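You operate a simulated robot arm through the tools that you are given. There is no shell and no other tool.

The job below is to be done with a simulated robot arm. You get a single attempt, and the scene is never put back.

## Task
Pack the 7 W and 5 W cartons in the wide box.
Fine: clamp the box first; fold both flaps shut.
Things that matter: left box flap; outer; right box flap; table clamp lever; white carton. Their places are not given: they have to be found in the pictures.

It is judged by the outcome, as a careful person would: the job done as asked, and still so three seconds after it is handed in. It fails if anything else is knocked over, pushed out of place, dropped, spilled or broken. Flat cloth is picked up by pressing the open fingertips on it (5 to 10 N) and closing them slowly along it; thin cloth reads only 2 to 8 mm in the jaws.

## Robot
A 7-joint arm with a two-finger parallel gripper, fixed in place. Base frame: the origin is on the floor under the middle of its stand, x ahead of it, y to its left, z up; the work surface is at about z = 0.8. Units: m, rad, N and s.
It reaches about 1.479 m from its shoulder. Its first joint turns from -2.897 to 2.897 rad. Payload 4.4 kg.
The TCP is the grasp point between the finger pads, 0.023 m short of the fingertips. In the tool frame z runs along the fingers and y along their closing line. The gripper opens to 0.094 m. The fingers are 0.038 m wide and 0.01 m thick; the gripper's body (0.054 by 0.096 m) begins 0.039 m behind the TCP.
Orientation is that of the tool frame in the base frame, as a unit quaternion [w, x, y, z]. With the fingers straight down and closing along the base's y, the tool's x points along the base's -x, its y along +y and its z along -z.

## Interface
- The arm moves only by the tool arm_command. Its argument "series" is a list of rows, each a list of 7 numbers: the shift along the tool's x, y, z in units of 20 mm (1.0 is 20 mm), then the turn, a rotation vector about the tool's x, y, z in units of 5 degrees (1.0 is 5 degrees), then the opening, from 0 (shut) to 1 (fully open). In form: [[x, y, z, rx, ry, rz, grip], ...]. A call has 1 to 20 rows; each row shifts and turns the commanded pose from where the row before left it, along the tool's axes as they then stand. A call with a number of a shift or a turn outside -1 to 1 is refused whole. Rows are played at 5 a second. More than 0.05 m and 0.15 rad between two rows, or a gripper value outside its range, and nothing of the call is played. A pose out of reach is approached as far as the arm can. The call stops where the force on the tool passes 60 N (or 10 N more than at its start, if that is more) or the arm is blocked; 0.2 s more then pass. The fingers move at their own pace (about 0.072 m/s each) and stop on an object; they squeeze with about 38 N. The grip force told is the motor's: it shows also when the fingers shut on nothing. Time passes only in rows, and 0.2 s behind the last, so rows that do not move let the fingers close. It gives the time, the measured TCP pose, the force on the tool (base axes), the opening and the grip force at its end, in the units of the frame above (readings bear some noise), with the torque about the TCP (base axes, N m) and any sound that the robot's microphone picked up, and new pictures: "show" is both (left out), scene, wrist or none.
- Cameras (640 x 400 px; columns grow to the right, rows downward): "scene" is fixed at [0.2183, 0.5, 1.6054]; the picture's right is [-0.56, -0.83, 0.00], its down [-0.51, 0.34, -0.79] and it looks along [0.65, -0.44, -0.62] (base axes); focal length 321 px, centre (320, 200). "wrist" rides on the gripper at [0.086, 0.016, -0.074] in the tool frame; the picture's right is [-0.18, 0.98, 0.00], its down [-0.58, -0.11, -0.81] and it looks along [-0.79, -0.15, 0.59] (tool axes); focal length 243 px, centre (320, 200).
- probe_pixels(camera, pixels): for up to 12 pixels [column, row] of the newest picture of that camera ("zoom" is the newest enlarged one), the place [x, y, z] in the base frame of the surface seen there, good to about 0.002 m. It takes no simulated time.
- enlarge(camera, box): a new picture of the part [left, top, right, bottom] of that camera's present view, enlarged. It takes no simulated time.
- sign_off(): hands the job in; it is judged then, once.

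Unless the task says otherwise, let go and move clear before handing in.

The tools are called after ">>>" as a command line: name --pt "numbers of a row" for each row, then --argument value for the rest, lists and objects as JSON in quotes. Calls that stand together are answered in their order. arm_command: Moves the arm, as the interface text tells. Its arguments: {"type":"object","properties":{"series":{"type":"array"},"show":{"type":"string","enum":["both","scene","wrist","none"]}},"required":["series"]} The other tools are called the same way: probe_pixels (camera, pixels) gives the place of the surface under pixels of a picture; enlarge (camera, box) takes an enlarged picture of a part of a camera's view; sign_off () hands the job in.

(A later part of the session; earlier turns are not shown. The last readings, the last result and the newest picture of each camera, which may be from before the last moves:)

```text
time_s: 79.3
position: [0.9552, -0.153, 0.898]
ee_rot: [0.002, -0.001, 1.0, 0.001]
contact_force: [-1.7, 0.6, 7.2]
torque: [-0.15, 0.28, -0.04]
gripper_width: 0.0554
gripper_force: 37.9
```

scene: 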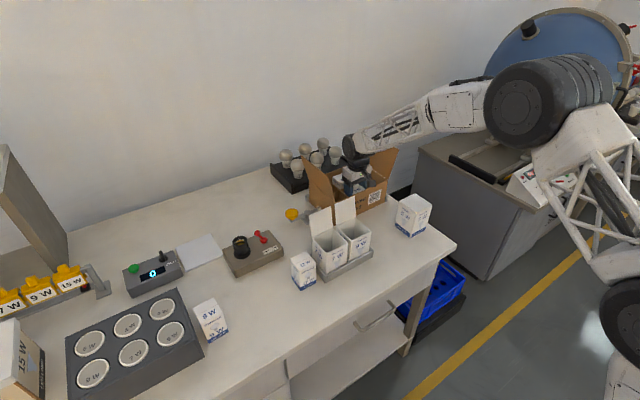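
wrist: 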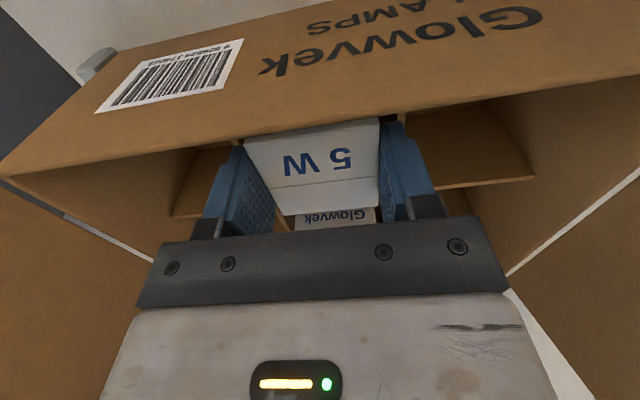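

The floor pushes back with 7 N, so the carton is down. Opening slightly and rising.

>>> arm_command --pt "0 0 0 0 0 0 0.64" --pt "0 0 0 0 0 0 0.64" --pt "0 0 -0.3 0 0 0 0.64" --pt "0 0 -0.6 0 0 0 0.66" --pt "0 0 -0.8 0 0 0 0.66" --pt "0 0 -1 0 0 0 0.5" --pt "0 0 -1 0 0 0 0.3" --pt "0 0 -1 0 0 0 0" --pt "0 0 -1 0 0 0 0" --pt "0 0 -1 0 0 0 0" --pt "0 0 -1 0 0 0 0" --pt "0 0 -1 0 0 0 0" --pt "0 0 -1 0 0 0 0" --pt "0 0 -1 0 0 0 0" --pt "0 0 -1 0 0 0 0"

>>> enlarge --camera "scene" --box '[280, 120, 420, 230]'

```text
time_s: 82.5
position: [0.9531, -0.1535, 1.1306]
ee_rot: [0.0, 0.0, 1.0, 0.001]
contact_force: [-0.6, -0.2, -1.4]
torque: [-0.01, 0.0, -0.01]
gripper_width: 0.0551
gripper_force: 38.3
```

scene: 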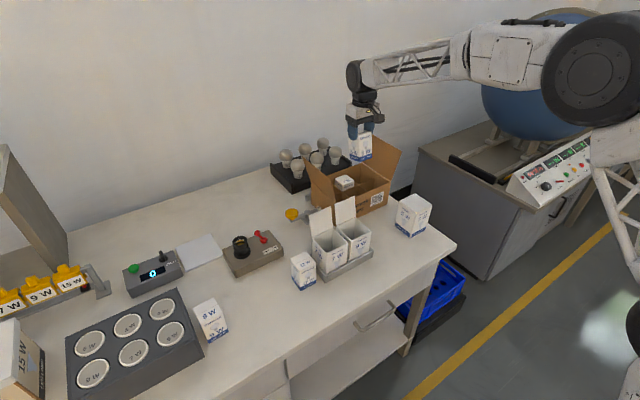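
wrist: 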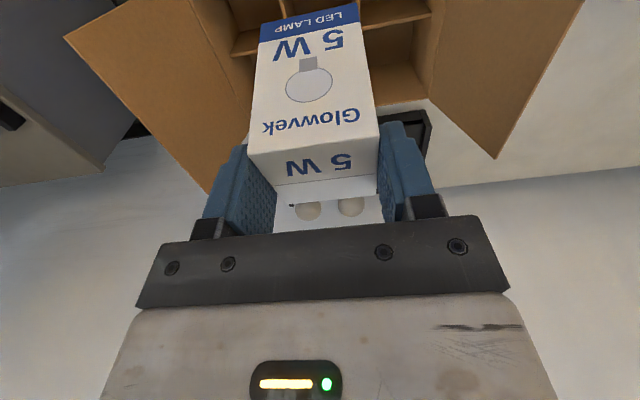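

```text
3.64 times, centred on (350, 175) of scene
```

zoom: 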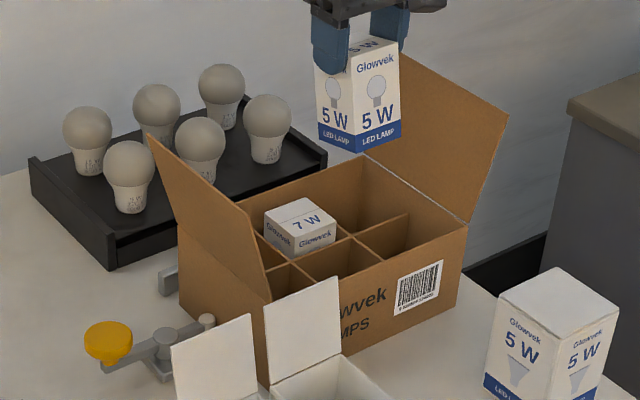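

The fingers picked the 5 W carton up again — I closed them too early while rising. It's still upright in the jaws, so I'll measure how it sits and set it back down.

>>> enlarge --camera "scene" --box '[330, 90, 400, 165]'

>>> probe_pixels --camera "wrist" --pixels '[[262, 40], [357, 22], [250, 152], [374, 138], [310, 160], [310, 35], [310, 90], [280, 185], [370, 170], [262, 130], [365, 120]]'

```text
5.33 times, centred on (365, 128) of scene
```

zoom: 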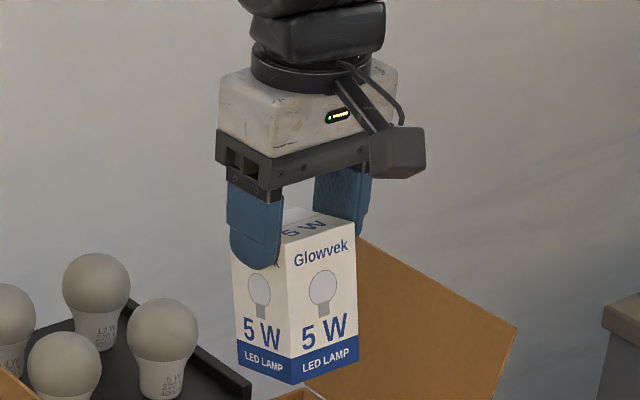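

```text
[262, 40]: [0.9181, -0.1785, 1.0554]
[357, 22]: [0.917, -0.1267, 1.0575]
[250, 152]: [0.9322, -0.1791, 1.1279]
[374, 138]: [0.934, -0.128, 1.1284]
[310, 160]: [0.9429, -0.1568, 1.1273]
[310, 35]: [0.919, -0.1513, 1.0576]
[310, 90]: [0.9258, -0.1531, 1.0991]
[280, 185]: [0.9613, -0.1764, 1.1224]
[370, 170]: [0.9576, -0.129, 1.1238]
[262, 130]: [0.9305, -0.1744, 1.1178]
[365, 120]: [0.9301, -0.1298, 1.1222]
```

The 5 W carton hangs pitched about 11.6° (its bottom toward the robot). I'll pitch the gripper by −11.6° so that the carton is upright, then re-check.

>>> arm_command --pt "0 0 0 0 -0.58 0 0" --pt "0 0 0 0 -0.58 0 0" --pt "0 0 0 0 -0.58 0 0" --pt "0 0 0 0 -0.58 0 0"

>>> probe_pixels --camera "wrist" --pixels '[[262, 40], [357, 22], [250, 152], [374, 138], [310, 160], [310, 35], [310, 90], [280, 185], [370, 170], [262, 130], [365, 120]]'

>>> enlarge --camera "scene" --box '[310, 90, 410, 190]'

```text
time_s: 83.5
position: [0.9533, -0.153, 1.1314]
ee_rot: [0.102, 0.0, 0.995, 0.001]
contact_force: [-0.7, 0.2, -0.9]
torque: [0.01, 0.0, 0.0]
gripper_width: 0.0552
gripper_force: 38.0
```

scene: 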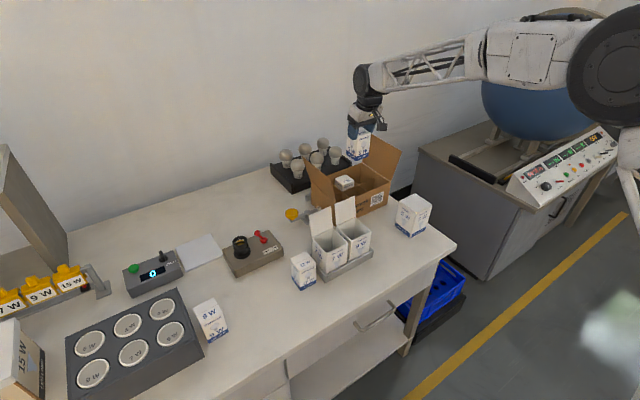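
wrist: 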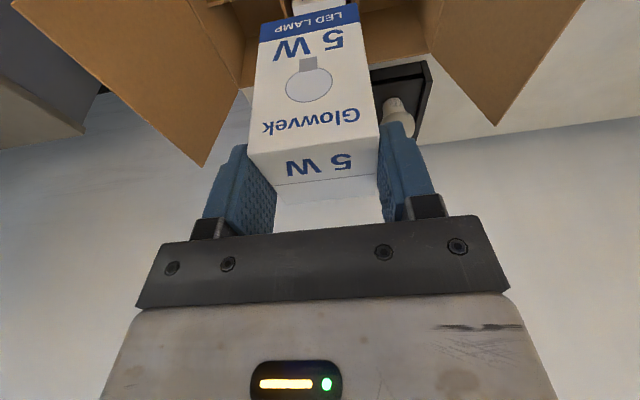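

```text
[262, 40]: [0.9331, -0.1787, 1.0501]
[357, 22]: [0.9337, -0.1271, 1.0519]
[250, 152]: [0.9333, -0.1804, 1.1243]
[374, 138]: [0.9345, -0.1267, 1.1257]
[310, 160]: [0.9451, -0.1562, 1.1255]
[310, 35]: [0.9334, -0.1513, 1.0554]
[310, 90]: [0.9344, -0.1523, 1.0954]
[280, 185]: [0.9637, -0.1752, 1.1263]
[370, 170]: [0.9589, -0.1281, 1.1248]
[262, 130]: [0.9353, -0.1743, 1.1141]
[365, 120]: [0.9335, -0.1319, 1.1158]
```

```text
4.00 times, centred on (360, 140) of scene
```

zoom: 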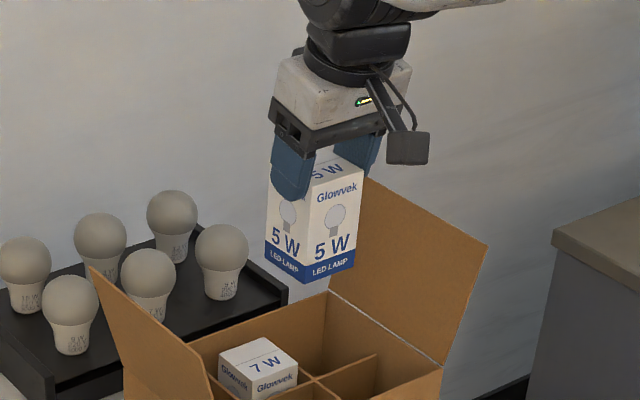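

The carton is upright now (front face x 0.9334, bottom at TCP −0.098). I'll shift back 5 mm in x and descend to just above the box walls.

>>> arm_command --pt "0.265 0 -0.055 0 0 0 0" --pt "0.1884 0 0.9085 0 0 0 0" --pt "0.1884 0 0.9085 0 0 0 0" --pt "0.1884 0 0.9085 0 0 0 0" --pt "0.1884 0 0.9085 0 0 0 0" --pt "0.1884 0 0.9085 0 0 0 0" --pt "0.1884 0 0.9085 0 0 0 0"

>>> probe_pixels --camera "wrist" --pixels '[[262, 40], [357, 22], [250, 152], [374, 138], [240, 30], [370, 60], [310, 35], [280, 185], [370, 170], [300, 8], [225, 80]]'

>>> enlarge --camera "scene" --box '[290, 120, 410, 215]'

```text
time_s: 85.1
position: [0.9475, -0.1538, 1.0207]
ee_rot: [0.102, 0.0, 0.995, 0.0]
contact_force: [0.3, -0.3, -0.3]
torque: [0.0, 0.03, 0.03]
gripper_width: 0.0556
gripper_force: 37.9
```

scene: 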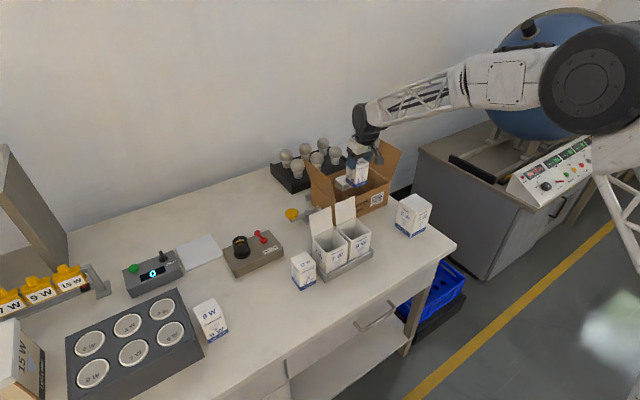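
wrist: 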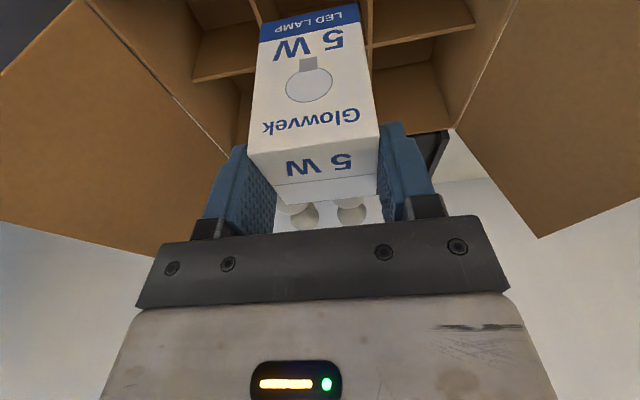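

```text
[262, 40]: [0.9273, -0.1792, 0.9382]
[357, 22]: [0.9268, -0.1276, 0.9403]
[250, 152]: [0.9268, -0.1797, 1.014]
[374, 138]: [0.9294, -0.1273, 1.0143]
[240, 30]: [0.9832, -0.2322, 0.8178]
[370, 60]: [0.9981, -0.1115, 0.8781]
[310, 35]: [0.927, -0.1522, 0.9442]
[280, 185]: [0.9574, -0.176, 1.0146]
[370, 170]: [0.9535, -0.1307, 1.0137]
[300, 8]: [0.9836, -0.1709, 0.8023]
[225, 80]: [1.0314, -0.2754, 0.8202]
```

```text
4.21 times, centred on (350, 168) of scene
```

zoom: 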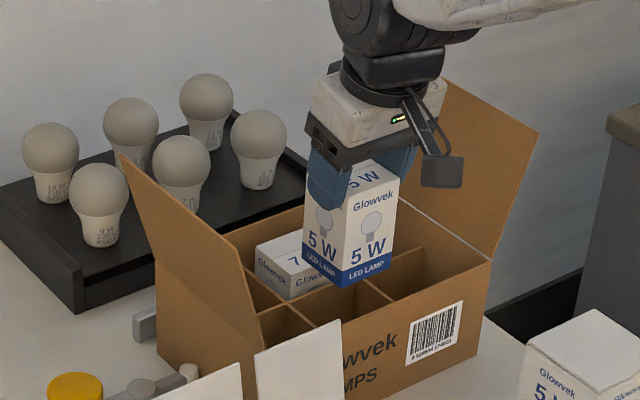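

The box seems to have moved slightly compared with the earlier zoom (barcode shifted from (425,323) to (435,332)). I'll probe the box corners and clamp again before lowering.

>>> probe_pixels --camera "zoom" --pixels '[[488, 260], [477, 350], [345, 318], [400, 270], [262, 345], [230, 240], [320, 318], [410, 240], [150, 325], [175, 340], [260, 320], [480, 300]]'

>>> enlarge --camera "scene" --box '[280, 170, 400, 245]'

```text
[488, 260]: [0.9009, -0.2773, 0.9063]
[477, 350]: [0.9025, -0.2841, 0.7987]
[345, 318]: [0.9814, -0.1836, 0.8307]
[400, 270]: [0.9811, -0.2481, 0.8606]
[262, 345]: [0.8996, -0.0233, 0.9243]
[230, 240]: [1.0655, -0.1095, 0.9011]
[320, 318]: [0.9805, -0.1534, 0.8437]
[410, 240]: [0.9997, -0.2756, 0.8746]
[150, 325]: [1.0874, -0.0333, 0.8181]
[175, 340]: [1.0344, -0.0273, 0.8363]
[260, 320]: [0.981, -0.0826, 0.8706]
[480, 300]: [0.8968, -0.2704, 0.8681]
```

```text
5.33 times, centred on (340, 208) of scene
```

zoom: 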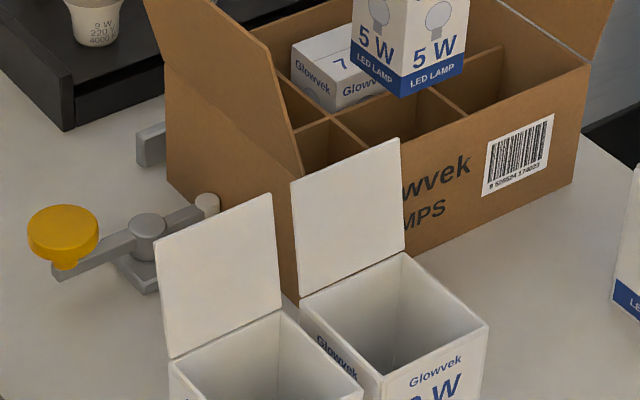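

The box has slid about 14–15 mm toward the robot (divider x now 0.981, front wall 0.900) during the accidental re-grab; the clamp tip still presses its side. I'll place the 5 W carton by the current cell centre (x≈0.942), and afterwards nudge the box back.

>>> arm_command --pt "0.598 0 -0.124 0 0 0 0" --pt "0.162 0 0.783 0 0 0 0" --pt "0.162 0 0.783 0 0 0 0"

>>> enlarge --camera "scene" --box '[300, 130, 420, 225]'

>>> enlarge --camera "wrist" --box '[160, 0, 480, 200]'

```text
time_s: 85.9
position: [0.936, -0.1531, 0.9893]
ee_rot: [0.103, -0.001, 0.995, 0.001]
contact_force: [-0.6, 0.5, -1.1]
torque: [0.03, -0.03, -0.01]
gripper_width: 0.0552
gripper_force: 38.2
```

scene: 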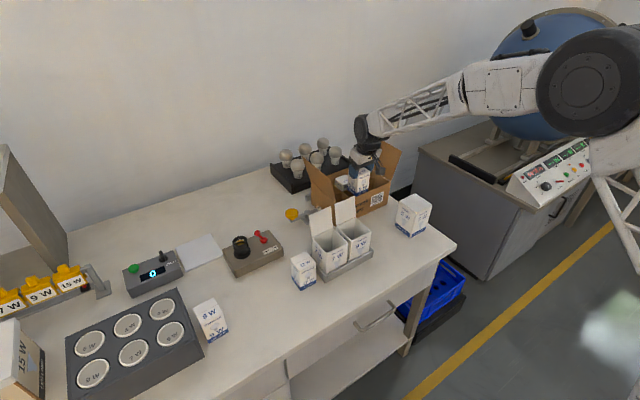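
wrist: 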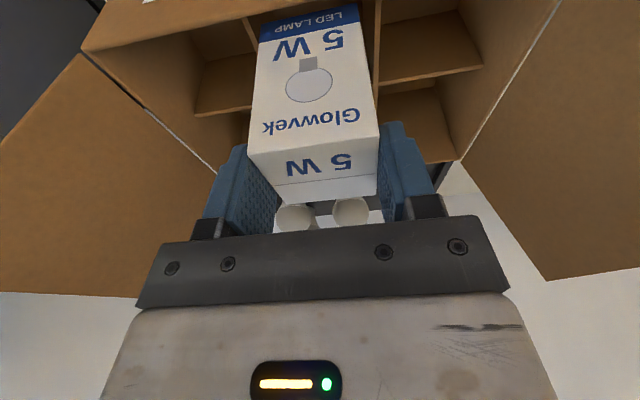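

```text
4.21 times, centred on (360, 178) of scene
```

zoom: 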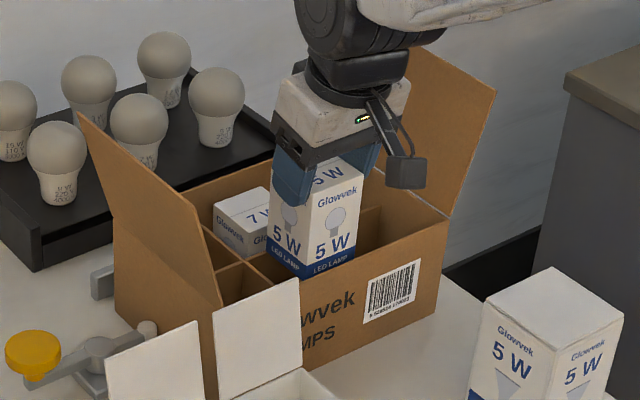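

```text
2.00 times, centred on (320, 100) of wrist
```

zoom: 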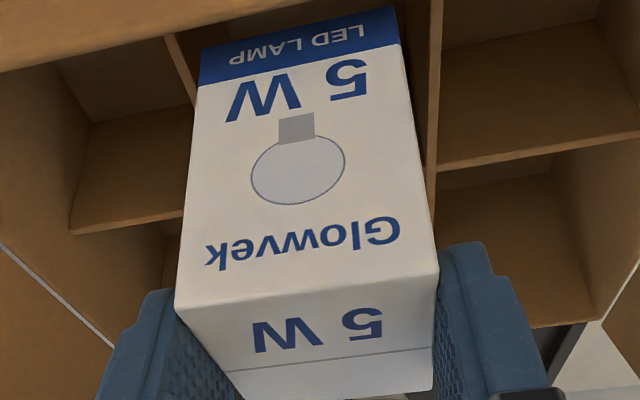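

>>> probe_pixels --camera "zoom" --pixels '[[205, 90], [400, 60], [180, 60], [435, 60], [440, 165], [180, 225], [60, 55], [300, 12], [186, 300], [433, 275], [560, 150], [310, 345]]'

>>> probe_pixels --camera "scene" --pixels '[[343, 177], [334, 181], [331, 183], [355, 196], [390, 185], [345, 205]]'

```text
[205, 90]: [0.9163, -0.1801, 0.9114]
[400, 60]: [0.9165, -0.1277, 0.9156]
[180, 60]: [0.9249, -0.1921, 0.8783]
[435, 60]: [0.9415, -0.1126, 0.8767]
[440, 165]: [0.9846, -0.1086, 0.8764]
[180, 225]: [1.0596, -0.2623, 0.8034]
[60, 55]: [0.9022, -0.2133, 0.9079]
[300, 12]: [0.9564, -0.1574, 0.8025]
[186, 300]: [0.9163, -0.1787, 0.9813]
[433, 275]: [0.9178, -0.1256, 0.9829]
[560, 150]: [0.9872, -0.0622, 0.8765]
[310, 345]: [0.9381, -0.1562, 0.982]
```

```text
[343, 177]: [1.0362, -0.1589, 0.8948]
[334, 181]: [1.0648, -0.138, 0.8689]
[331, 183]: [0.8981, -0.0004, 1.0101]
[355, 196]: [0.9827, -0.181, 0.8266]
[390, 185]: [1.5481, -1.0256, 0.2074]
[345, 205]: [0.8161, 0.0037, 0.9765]
```

The 5 W carton is centred in its cell. Lowering the last 88 mm to the floor.

>>> arm_command --pt "0.162 0 0.783 0 0 0 0" --pt "0.162 0 0.783 0 0 0 0" --pt "0.162 0 0.783 0 0 0 0" --pt "0.162 0 0.783 0 0 0 0" --pt "0.162 0 0.783 0 0 0 0" --pt "0.05 0 0.24 0 0 0 0" --pt "0 0 0 0 0 0 0"

>>> enlarge --camera "scene" --box '[300, 130, 420, 225]'

```text
time_s: 87.5
position: [0.9365, -0.1543, 0.9038]
ee_rot: [0.102, -0.001, 0.995, 0.001]
contact_force: [-0.3, 0.7, -1.1]
torque: [0.0, 0.02, 0.01]
gripper_width: 0.0552
gripper_force: 37.6
```

scene: 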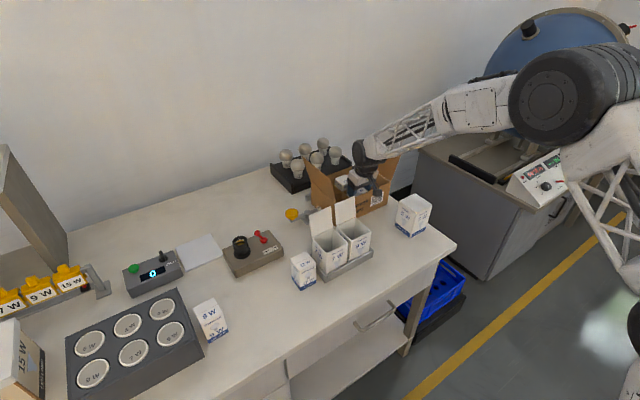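
wrist: 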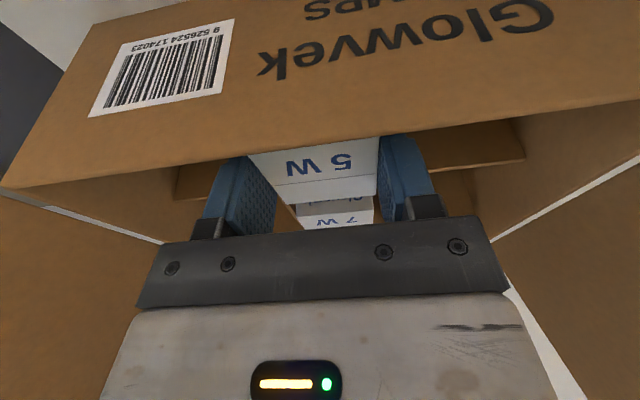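

```text
4.21 times, centred on (360, 178) of scene
```

zoom: 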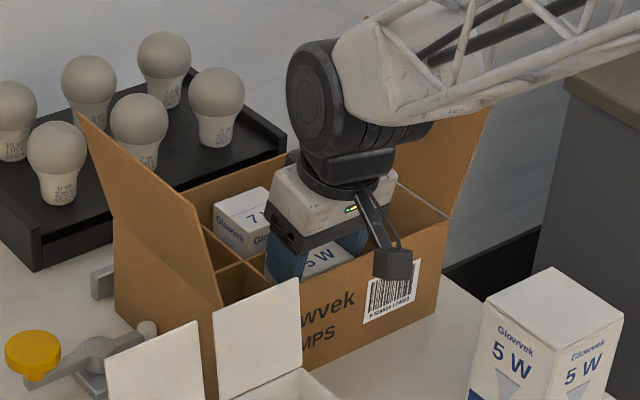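

The carton bottom is about 2 mm above the floor. I'll lower 1 mm more, open slightly and wait, then rise straight up a long way with the jaws kept open.

>>> arm_command --pt "0.012 0 0.06 0 0 0 0" --pt "0 0 0 0 0 0 0.63" --pt "0 0 0 0 0 0 0.63" --pt "0 0 0 0 0 0 0.63" --pt "-0.04 0 -0.196 0 0 0 0.63" --pt "-0.04 0 -0.196 0 0 0 0.65" --pt "-0.04 0 -0.196 0 0 0 0.7" --pt "0 0 0 0 0 0 0.7"

>>> enlarge --camera "scene" --box '[300, 130, 420, 225]'

```text
time_s: 89.3
position: [0.937, -0.1531, 0.9135]
ee_rot: [0.102, 0.001, 0.995, 0.001]
contact_force: [1.4, 0.3, -3.8]
torque: [0.0, -0.04, -0.05]
gripper_width: 0.0567
gripper_force: 0.1
```

scene: 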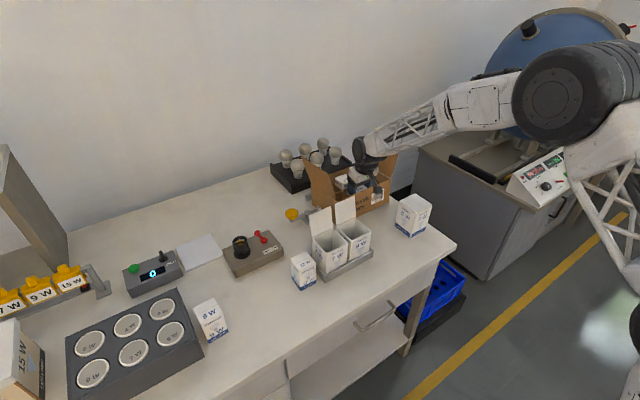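
wrist: 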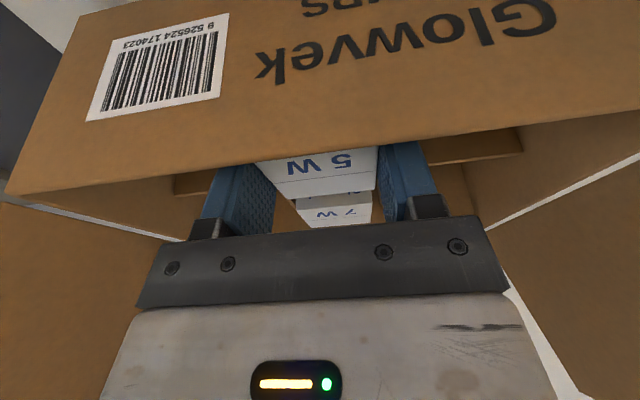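

```text
4.21 times, centred on (360, 178) of scene
```

zoom: 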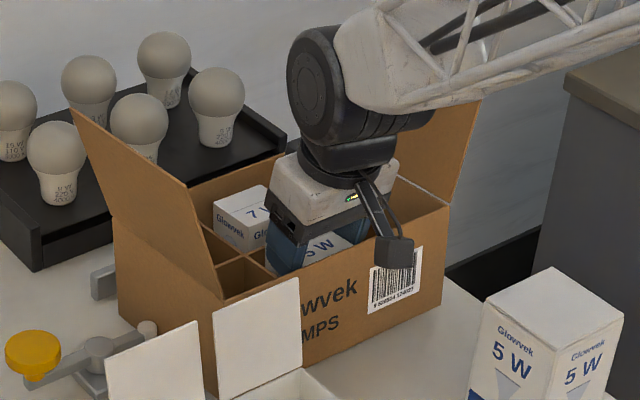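

The jaws are blocked at 56.7 mm by the dividers (the clear cell width is only ~76.5 mm), and the zoom shows the box being lifted by the fingers' friction. I'll lower back down the same 12 mm, then relax the opening to a width between carton and dividers.

>>> arm_command --pt "0.04 0 0.196 0 0 0 0.63" --pt "0.04 0 0.196 0 0 0 0.63" --pt "0.04 0 0.196 0 0 0 0.63" --pt "0 0 0 0 0 0 0.62" --pt "0 0 0 0 0 0 0.6" --pt "0 0 0 0 0 0 0.59" --pt "0 0 0 0 0 0 0.59"

>>> enlarge --camera "scene" --box '[300, 130, 420, 225]'

```text
time_s: 90.9
position: [0.9379, -0.1537, 0.9021]
ee_rot: [0.102, -0.001, 0.995, 0.001]
contact_force: [-0.2, 0.7, -0.8]
torque: [0.02, 0.0, 0.01]
gripper_width: 0.056
gripper_force: 0.5
```

scene: 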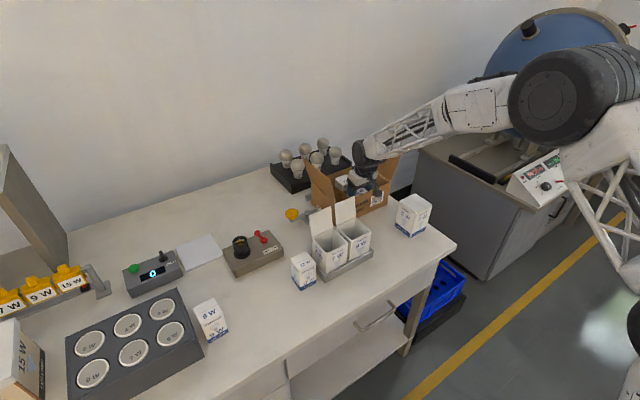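
wrist: 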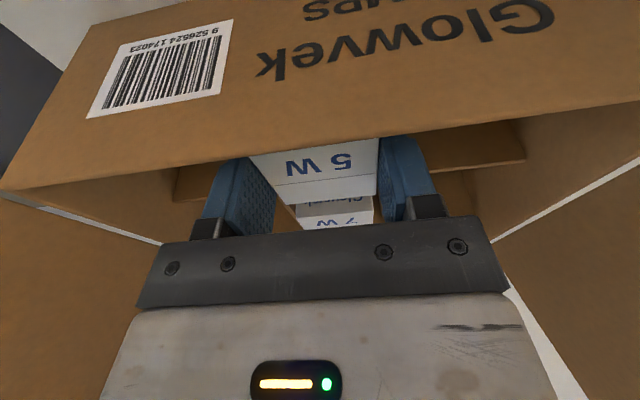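

```text
4.21 times, centred on (360, 178) of scene
```

zoom: 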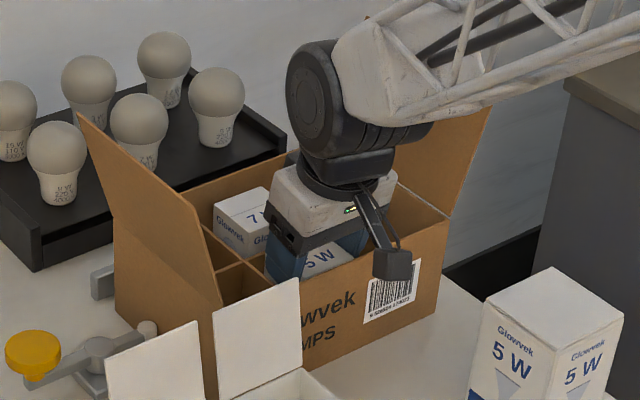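

The box is back down. With the width at ~56 mm I'll rise slowly 12 mm and check whether the box and carton stay put.

>>> arm_command --pt "0 0 0 0 0 0 0.597" --pt "-0.02 0 -0.098 0 0 0 0.597" --pt "-0.02 0 -0.098 0 0 0 0.597" --pt "-0.02 0 -0.098 0 0 0 0.597" --pt "-0.02 0 -0.098 0 0 0 0.597" --pt "0 0 0 0 0 0 0.597"

>>> enlarge --camera "scene" --box '[300, 130, 420, 225]'

```text
time_s: 92.3
position: [0.9375, -0.1532, 0.9113]
ee_rot: [0.103, -0.001, 0.995, 0.002]
contact_force: [0.2, 0.0, 0.9]
torque: [0.03, -0.02, 0.01]
gripper_width: 0.0566
gripper_force: 0.3
```

scene: 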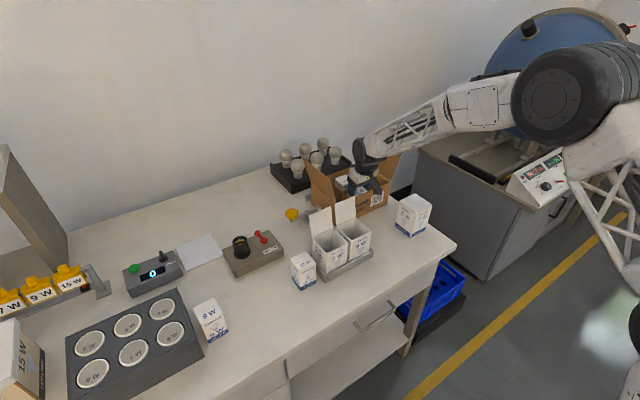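
wrist: 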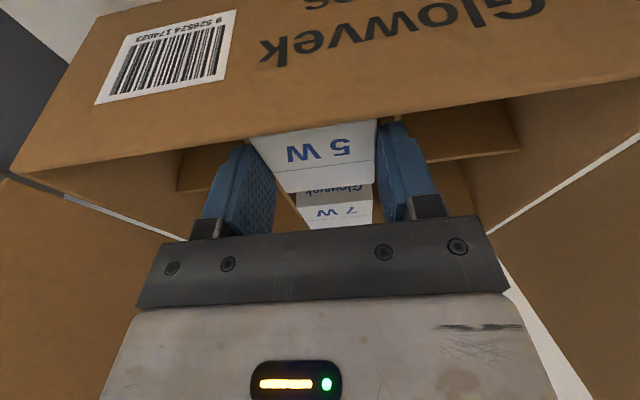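

```text
4.21 times, centred on (360, 178) of scene
```

zoom: 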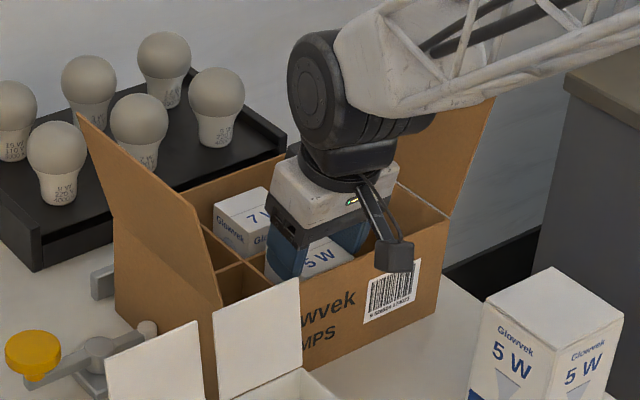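

The box stays put this time. I'll continue rising slowly with the same opening until the fingers are past the carton top, then rise high with the jaws open.

>>> arm_command --pt "-0.04 0 -0.196 0 0 0 0.6" --pt "-0.04 0 -0.196 0 0 0 0.6" --pt "-0.04 0 -0.196 0 0 0 0.6" --pt "-0.04 0 -0.196 0 0 0 0.6" --pt "-0.04 0 -0.196 0 0 0 0.6" --pt "-0.04 0 -0.196 0 0 0 0.6" --pt "0 0 0 0 0 0 0.6"

>>> enlarge --camera "scene" --box '[300, 130, 420, 225]'

```text
time_s: 93.9
position: [0.9362, -0.1528, 0.9341]
ee_rot: [0.101, 0.0, 0.995, 0.001]
contact_force: [-0.2, 0.1, 0.9]
torque: [0.02, -0.01, -0.03]
gripper_width: 0.0564
gripper_force: 0.1
```

scene: 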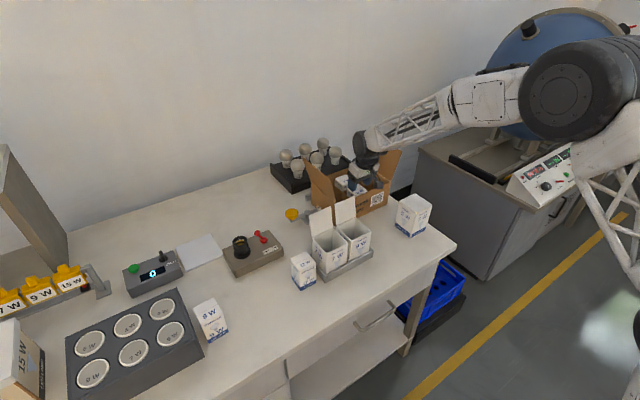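
wrist: 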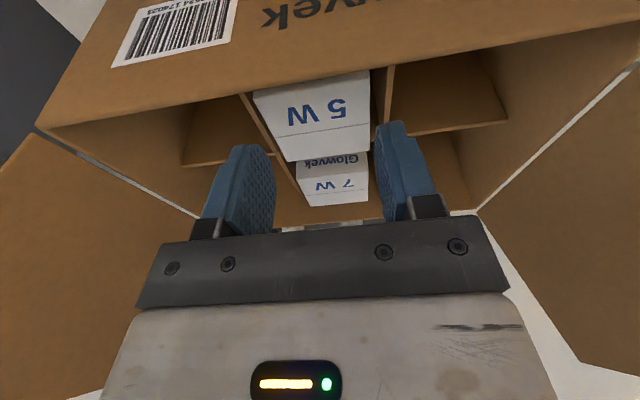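

```text
4.21 times, centred on (360, 178) of scene
```

zoom: 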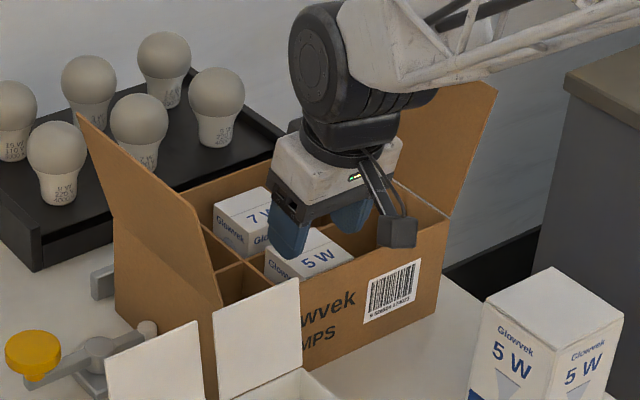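

Both cartons stand in the box and the fingers are free. I'll rise well above and level the gripper.

>>> arm_command --pt "-0.1 0 -0.49 0 0 0 0.6" --pt "-0.2 0 -0.979 0 0 0 0.6" --pt "-0.2 0 -0.979 0 0 0 0.6" --pt "-0.2 0 -0.979 0 0 0 0.6" --pt "-0.2 0 -0.979 0 0 0 0.6" --pt "-0.2 0 -0.979 0 0 0 0.6" --pt "-0.2 0 -0.979 0 0 0 0.6" --pt "-0.2 0 -0.979 0 0 0 0.6" --pt "-0.2 0 -0.979 0 0 0 0.6" --pt "-0.2 0 -0.979 0 0 0 0.6" --pt "-0.2 0 -0.979 0 0 0 0.6" --pt "0 0 0 0 0.585 0 0.3" --pt "0 0 0 0 0.585 0 0" --pt "0 0 0 0 0.585 0 0" --pt "0 0 0 0 0.585 0 0"

>>> enlarge --camera "scene" --box '[280, 120, 430, 230]'

```text
time_s: 97.1
position: [0.9354, -0.1535, 1.1444]
ee_rot: [0.0, -0.001, 1.0, 0.0]
contact_force: [0.5, -0.4, -0.3]
torque: [-0.04, 0.0, 0.01]
gripper_width: 0.0002
gripper_force: 37.8
```

scene: 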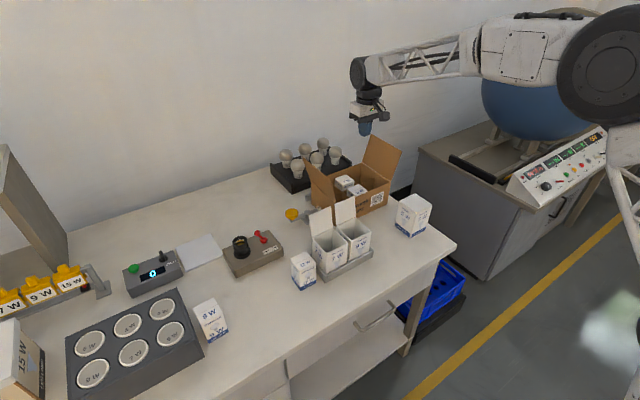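
wrist: 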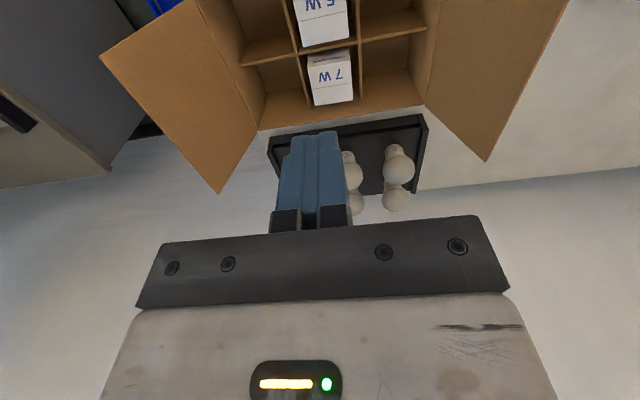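

```text
3.64 times, centred on (355, 175) of scene
```

zoom: 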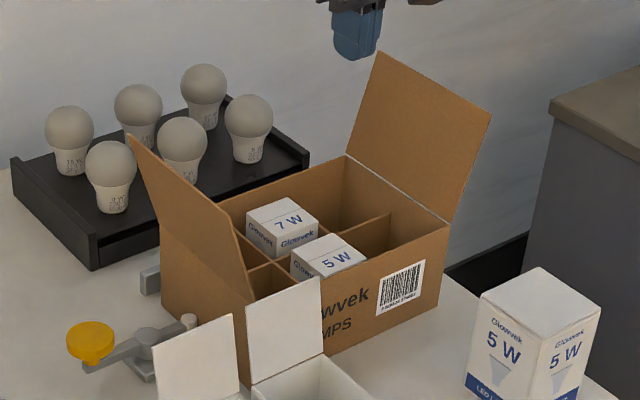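

Both cartons are in their cells. I'll probe the box, stops and clamp tip again to decide on nudging the box back.

>>> probe_pixels --camera "zoom" --pixels '[[447, 225], [437, 305], [349, 158], [240, 232], [190, 320], [150, 280], [280, 215], [325, 255], [375, 55], [488, 115], [130, 138], [240, 235]]'

>>> enlarge --camera "scene" --box '[285, 185, 355, 230]'

>>> probe_pixels --camera "scene" --pixels '[[380, 205], [330, 205], [345, 206], [375, 200], [319, 205], [396, 200]]'

```text
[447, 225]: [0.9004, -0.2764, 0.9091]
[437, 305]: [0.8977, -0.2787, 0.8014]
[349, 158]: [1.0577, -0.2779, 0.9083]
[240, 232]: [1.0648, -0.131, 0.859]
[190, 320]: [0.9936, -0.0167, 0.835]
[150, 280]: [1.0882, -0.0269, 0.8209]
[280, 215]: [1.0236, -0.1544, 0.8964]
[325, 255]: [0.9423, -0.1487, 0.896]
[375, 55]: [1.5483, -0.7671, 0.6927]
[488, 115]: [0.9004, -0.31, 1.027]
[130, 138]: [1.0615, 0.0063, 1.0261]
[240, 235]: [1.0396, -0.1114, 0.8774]
```

```text
8.89 times, centred on (320, 208) of scene
```

zoom: 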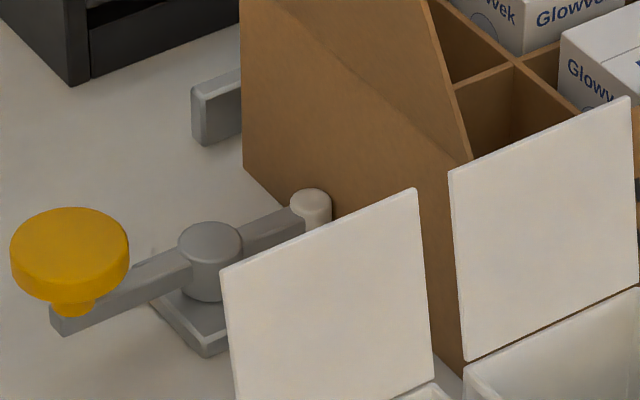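

```text
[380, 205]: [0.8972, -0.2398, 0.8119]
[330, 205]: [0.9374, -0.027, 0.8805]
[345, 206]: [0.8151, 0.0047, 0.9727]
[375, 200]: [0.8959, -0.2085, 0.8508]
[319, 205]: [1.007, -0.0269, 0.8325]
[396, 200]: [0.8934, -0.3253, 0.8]
```

The box front is at x≈0.897 (originally 0.912), about 14 mm out, and a back stop bar sits at x≈1.088. I'll back the closed gripper off in front of the box and tilt it so only the fingertips push low on the front wall.

>>> arm_command --pt "0.85 0 0 0 0 0 0" --pt "0.85 0 0 0 0 0 0" --pt "0.85 0 0 0 0 0 0" --pt "0.85 0 0 0 0 0 0" --pt "0.85 0 0 0 0 0 0" --pt "0 0 0 0 -1 0 0" --pt "0 0 0 0 -1 0 0" --pt "0 0 0 0 -1 0 0" --pt "0 0 0 0 -1 0 0" --pt "0 0 0 0 -1 0 0" --pt "0.41 0 0.879 0 0 0 0" --pt "0.41 0 0.879 0 0 0 0" --pt "0.41 0 0.879 0 0 0 0" --pt "0.41 0 0.879 0 0 0 0" --pt "0.41 0 0.879 0 0 0 0" --pt "0.41 0 0.879 0 0 0 0"

```text
time_s: 100.5
position: [0.8514, -0.1535, 1.027]
ee_rot: [0.216, 0.0, 0.976, 0.001]
contact_force: [0.9, -0.2, -0.4]
torque: [-0.01, 0.03, 0.02]
gripper_width: 0.0
gripper_force: 37.9
```

scene: 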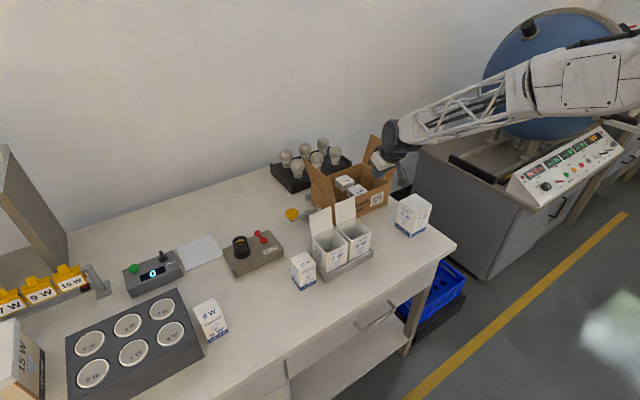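
wrist: 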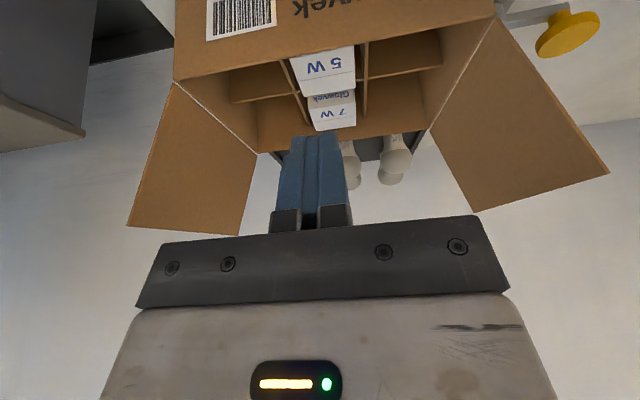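

Clear so far. Continuing the descent in front of the box to tip height z≈0.83.

>>> arm_command --pt "0.409 0 0.876 0 0 0 0" --pt "0.409 0 0.876 0 0 0 0" --pt "0.409 0 0.876 0 0 0 0" --pt "0.409 0 0.876 0 0 0 0" --pt "0.409 0 0.876 0 0 0 0" --pt "0.409 0 0.876 0 0 0 0" --pt "0.409 0 0.876 0 0 0 0" --pt "0.409 0 0.876 0 0 0 0" --pt "0.38 0 0.82 0 0 0 0"

>>> enlarge --camera "scene" --box '[300, 130, 440, 240]'

```text
time_s: 102.5
position: [0.8504, -0.1526, 0.8545]
ee_rot: [0.217, 0.0, 0.976, 0.0]
contact_force: [-0.1, 0.0, -0.3]
torque: [0.02, 0.01, -0.02]
gripper_width: 0.0001
gripper_force: 38.1
```

scene: 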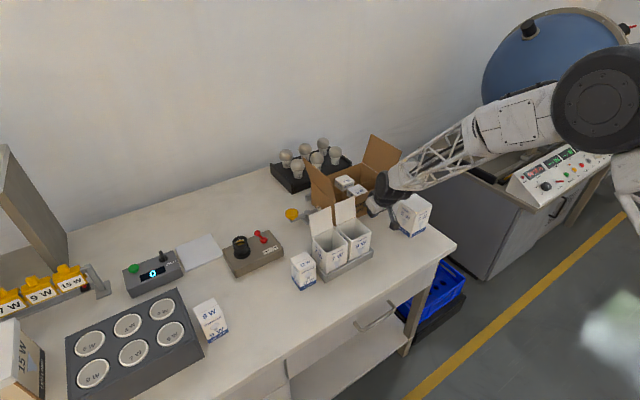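
wrist: 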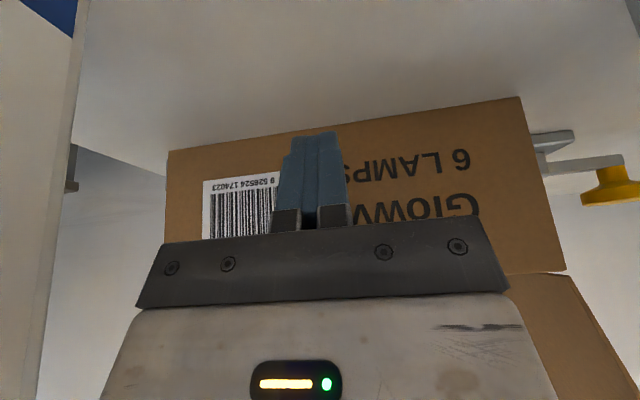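

```text
3.64 times, centred on (370, 185) of scene
```

zoom: 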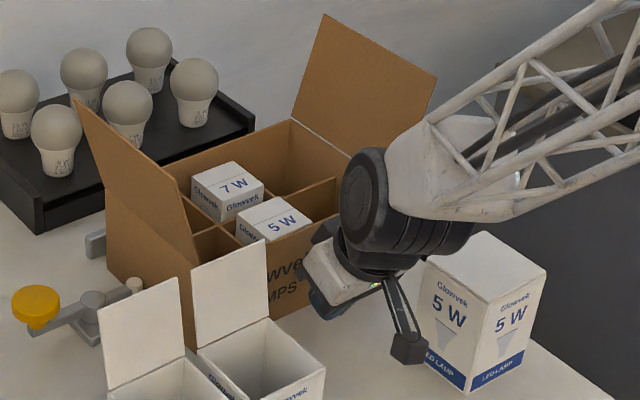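

The fingertips are in front of the wall at a safe spacing. I'll advance toward the front wall in +x, first 18 mm, then in 2 mm steps.

>>> arm_command --pt "-0.408 0 0.19 0 0 0 0" --pt "-0.408 0 0.19 0 0 0 0" --pt "-0.0906 0 0.0423 0 0 0 0" --pt "-0.0906 0 0.0423 0 0 0 0" --pt "-0.0906 0 0.0423 0 0 0 0" --pt "0 0 0 0 0 0 0"

>>> probe_pixels --camera "wrist" --pixels '[[230, 210], [430, 210], [400, 160], [250, 170], [520, 200]]'

```text
time_s: 103.9
position: [0.8743, -0.153, 0.8544]
ee_rot: [0.217, 0.0, 0.976, 0.001]
contact_force: [-2.3, 0.7, 0.7]
torque: [0.03, -0.02, -0.01]
gripper_width: 0.0
gripper_force: 38.1
```

scene: 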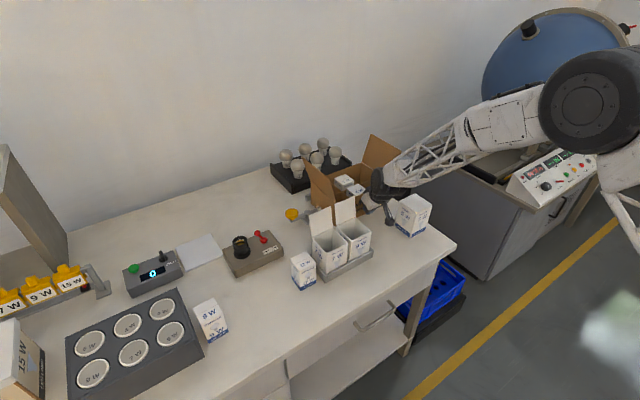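
wrist: 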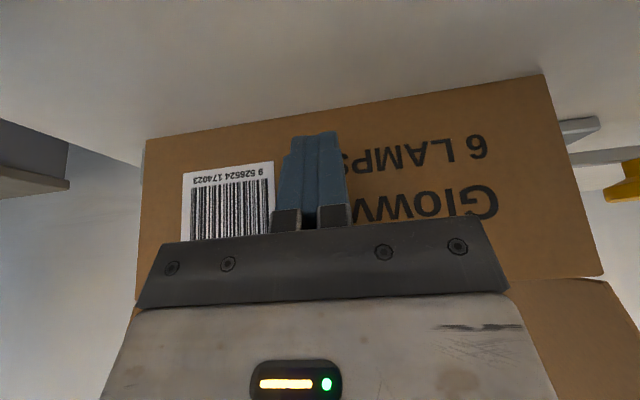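

```text
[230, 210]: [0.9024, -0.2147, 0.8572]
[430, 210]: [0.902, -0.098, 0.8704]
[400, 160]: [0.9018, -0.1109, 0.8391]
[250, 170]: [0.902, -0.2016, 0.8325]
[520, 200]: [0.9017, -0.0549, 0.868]
```

Contact made with about 2 N; the wall reads x≈0.902. I'll push another ~10 mm in small steps.

>>> arm_command --pt "-0.0906 0 0.0423 0 0 0 0" --pt "-0.0906 0 0.0423 0 0 0 0" --pt "-0.0906 0 0.0423 0 0 0 0" --pt "-0.0906 0 0.0423 0 0 0 0" --pt "0 0 0 0 0 0 0"

>>> probe_pixels --camera "wrist" --pixels '[[230, 210], [430, 210], [400, 160], [250, 170], [520, 200]]'

>>> enlarge --camera "scene" --box '[280, 120, 430, 230]'

```text
time_s: 105.1
position: [0.8826, -0.1531, 0.8552]
ee_rot: [0.216, 0.0, 0.976, 0.001]
contact_force: [-0.2, 0.0, 0.5]
torque: [0.02, -0.01, -0.01]
gripper_width: 0.0
gripper_force: 38.4
```

scene: 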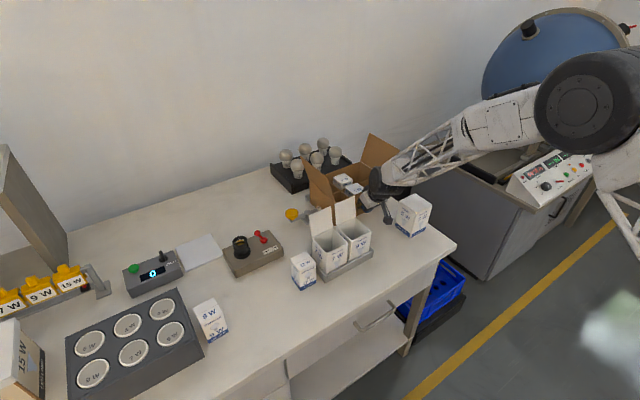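
wrist: 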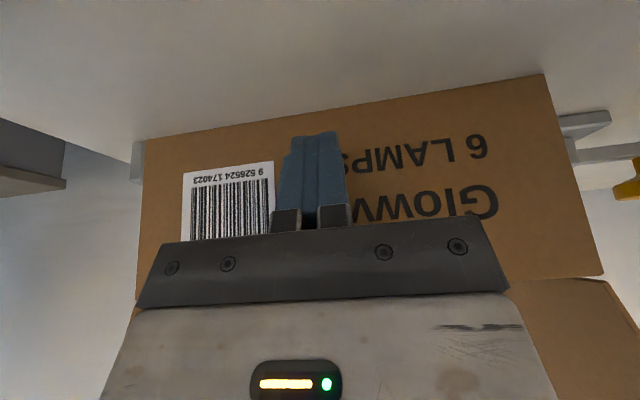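

```text
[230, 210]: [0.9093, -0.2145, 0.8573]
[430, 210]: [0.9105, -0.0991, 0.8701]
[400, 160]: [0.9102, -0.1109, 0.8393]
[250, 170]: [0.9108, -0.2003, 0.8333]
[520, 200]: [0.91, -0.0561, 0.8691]
```

```text
3.64 times, centred on (355, 175) of scene
```

zoom: 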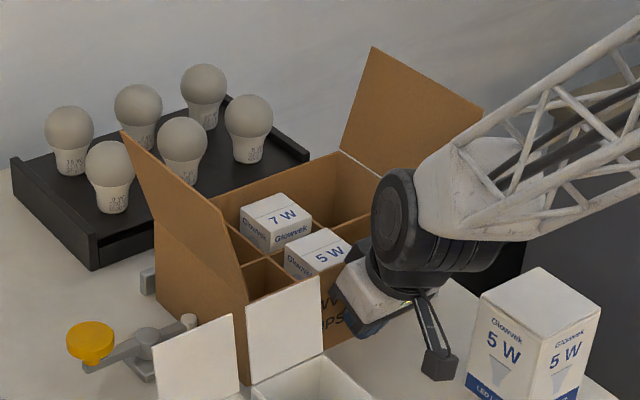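

The box slid back easily (front now x≈0.910). That's a light force for a clamped box, so I'll look closely at the tip-to-box and right-stop contact.

>>> enlarge --camera "wrist" --box '[90, 110, 250, 260]'

>>> enlarge --camera "wrist" --box '[500, 80, 640, 220]'

>>> enlarge --camera "scene" --box '[290, 185, 340, 225]'

```text
2.67 times, centred on (170, 185) of wrist
```

zoom: 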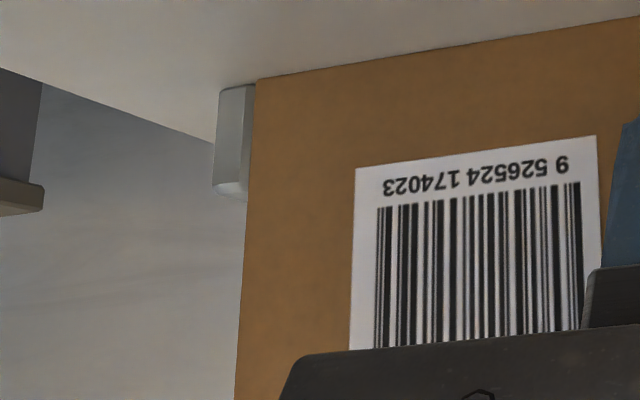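

```text
2.86 times, centred on (570, 150) of wrist
```

zoom: 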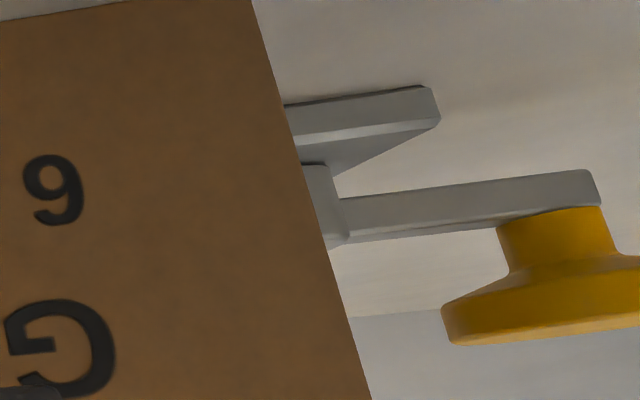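

```text
10.00 times, centred on (315, 205) of scene
```

zoom: 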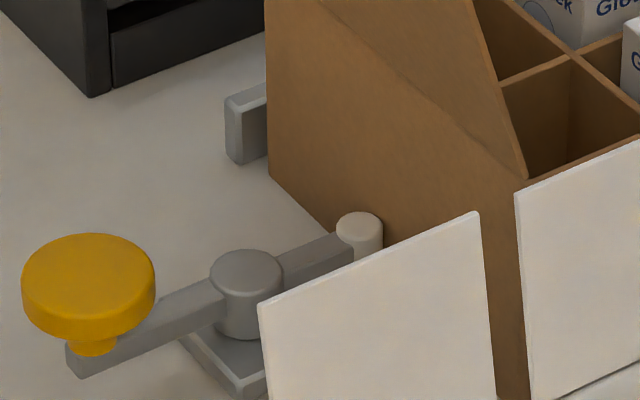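

The tip touches the left wall and the right stop is flush, so the clamp is engaged. I'll check the divider position in the scene view against its original x (0.9965).

>>> enlarge --camera "scene" --box '[300, 140, 400, 215]'

```text
5.33 times, centred on (350, 178) of scene
```

zoom: 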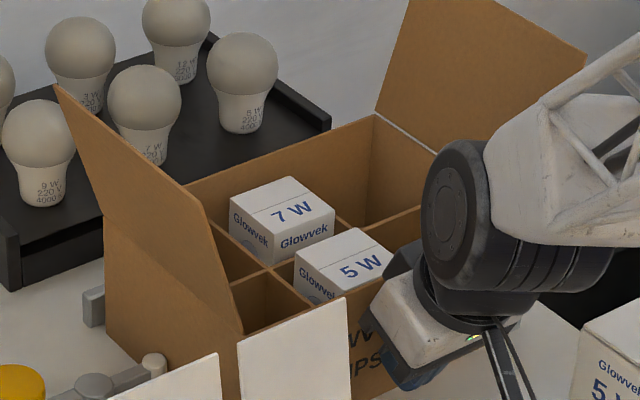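

>>> probe_pixels --camera "zoom" --pixels '[[390, 222], [270, 285], [252, 277], [375, 117], [340, 150], [60, 95], [240, 330], [300, 210], [340, 255], [380, 235]]'

```text
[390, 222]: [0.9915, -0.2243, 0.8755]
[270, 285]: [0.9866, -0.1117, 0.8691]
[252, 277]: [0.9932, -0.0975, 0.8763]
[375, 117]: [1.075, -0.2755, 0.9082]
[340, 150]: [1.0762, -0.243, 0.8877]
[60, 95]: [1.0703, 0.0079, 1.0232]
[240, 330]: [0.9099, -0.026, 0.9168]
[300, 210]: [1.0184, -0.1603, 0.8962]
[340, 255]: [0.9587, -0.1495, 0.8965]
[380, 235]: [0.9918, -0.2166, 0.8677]
```

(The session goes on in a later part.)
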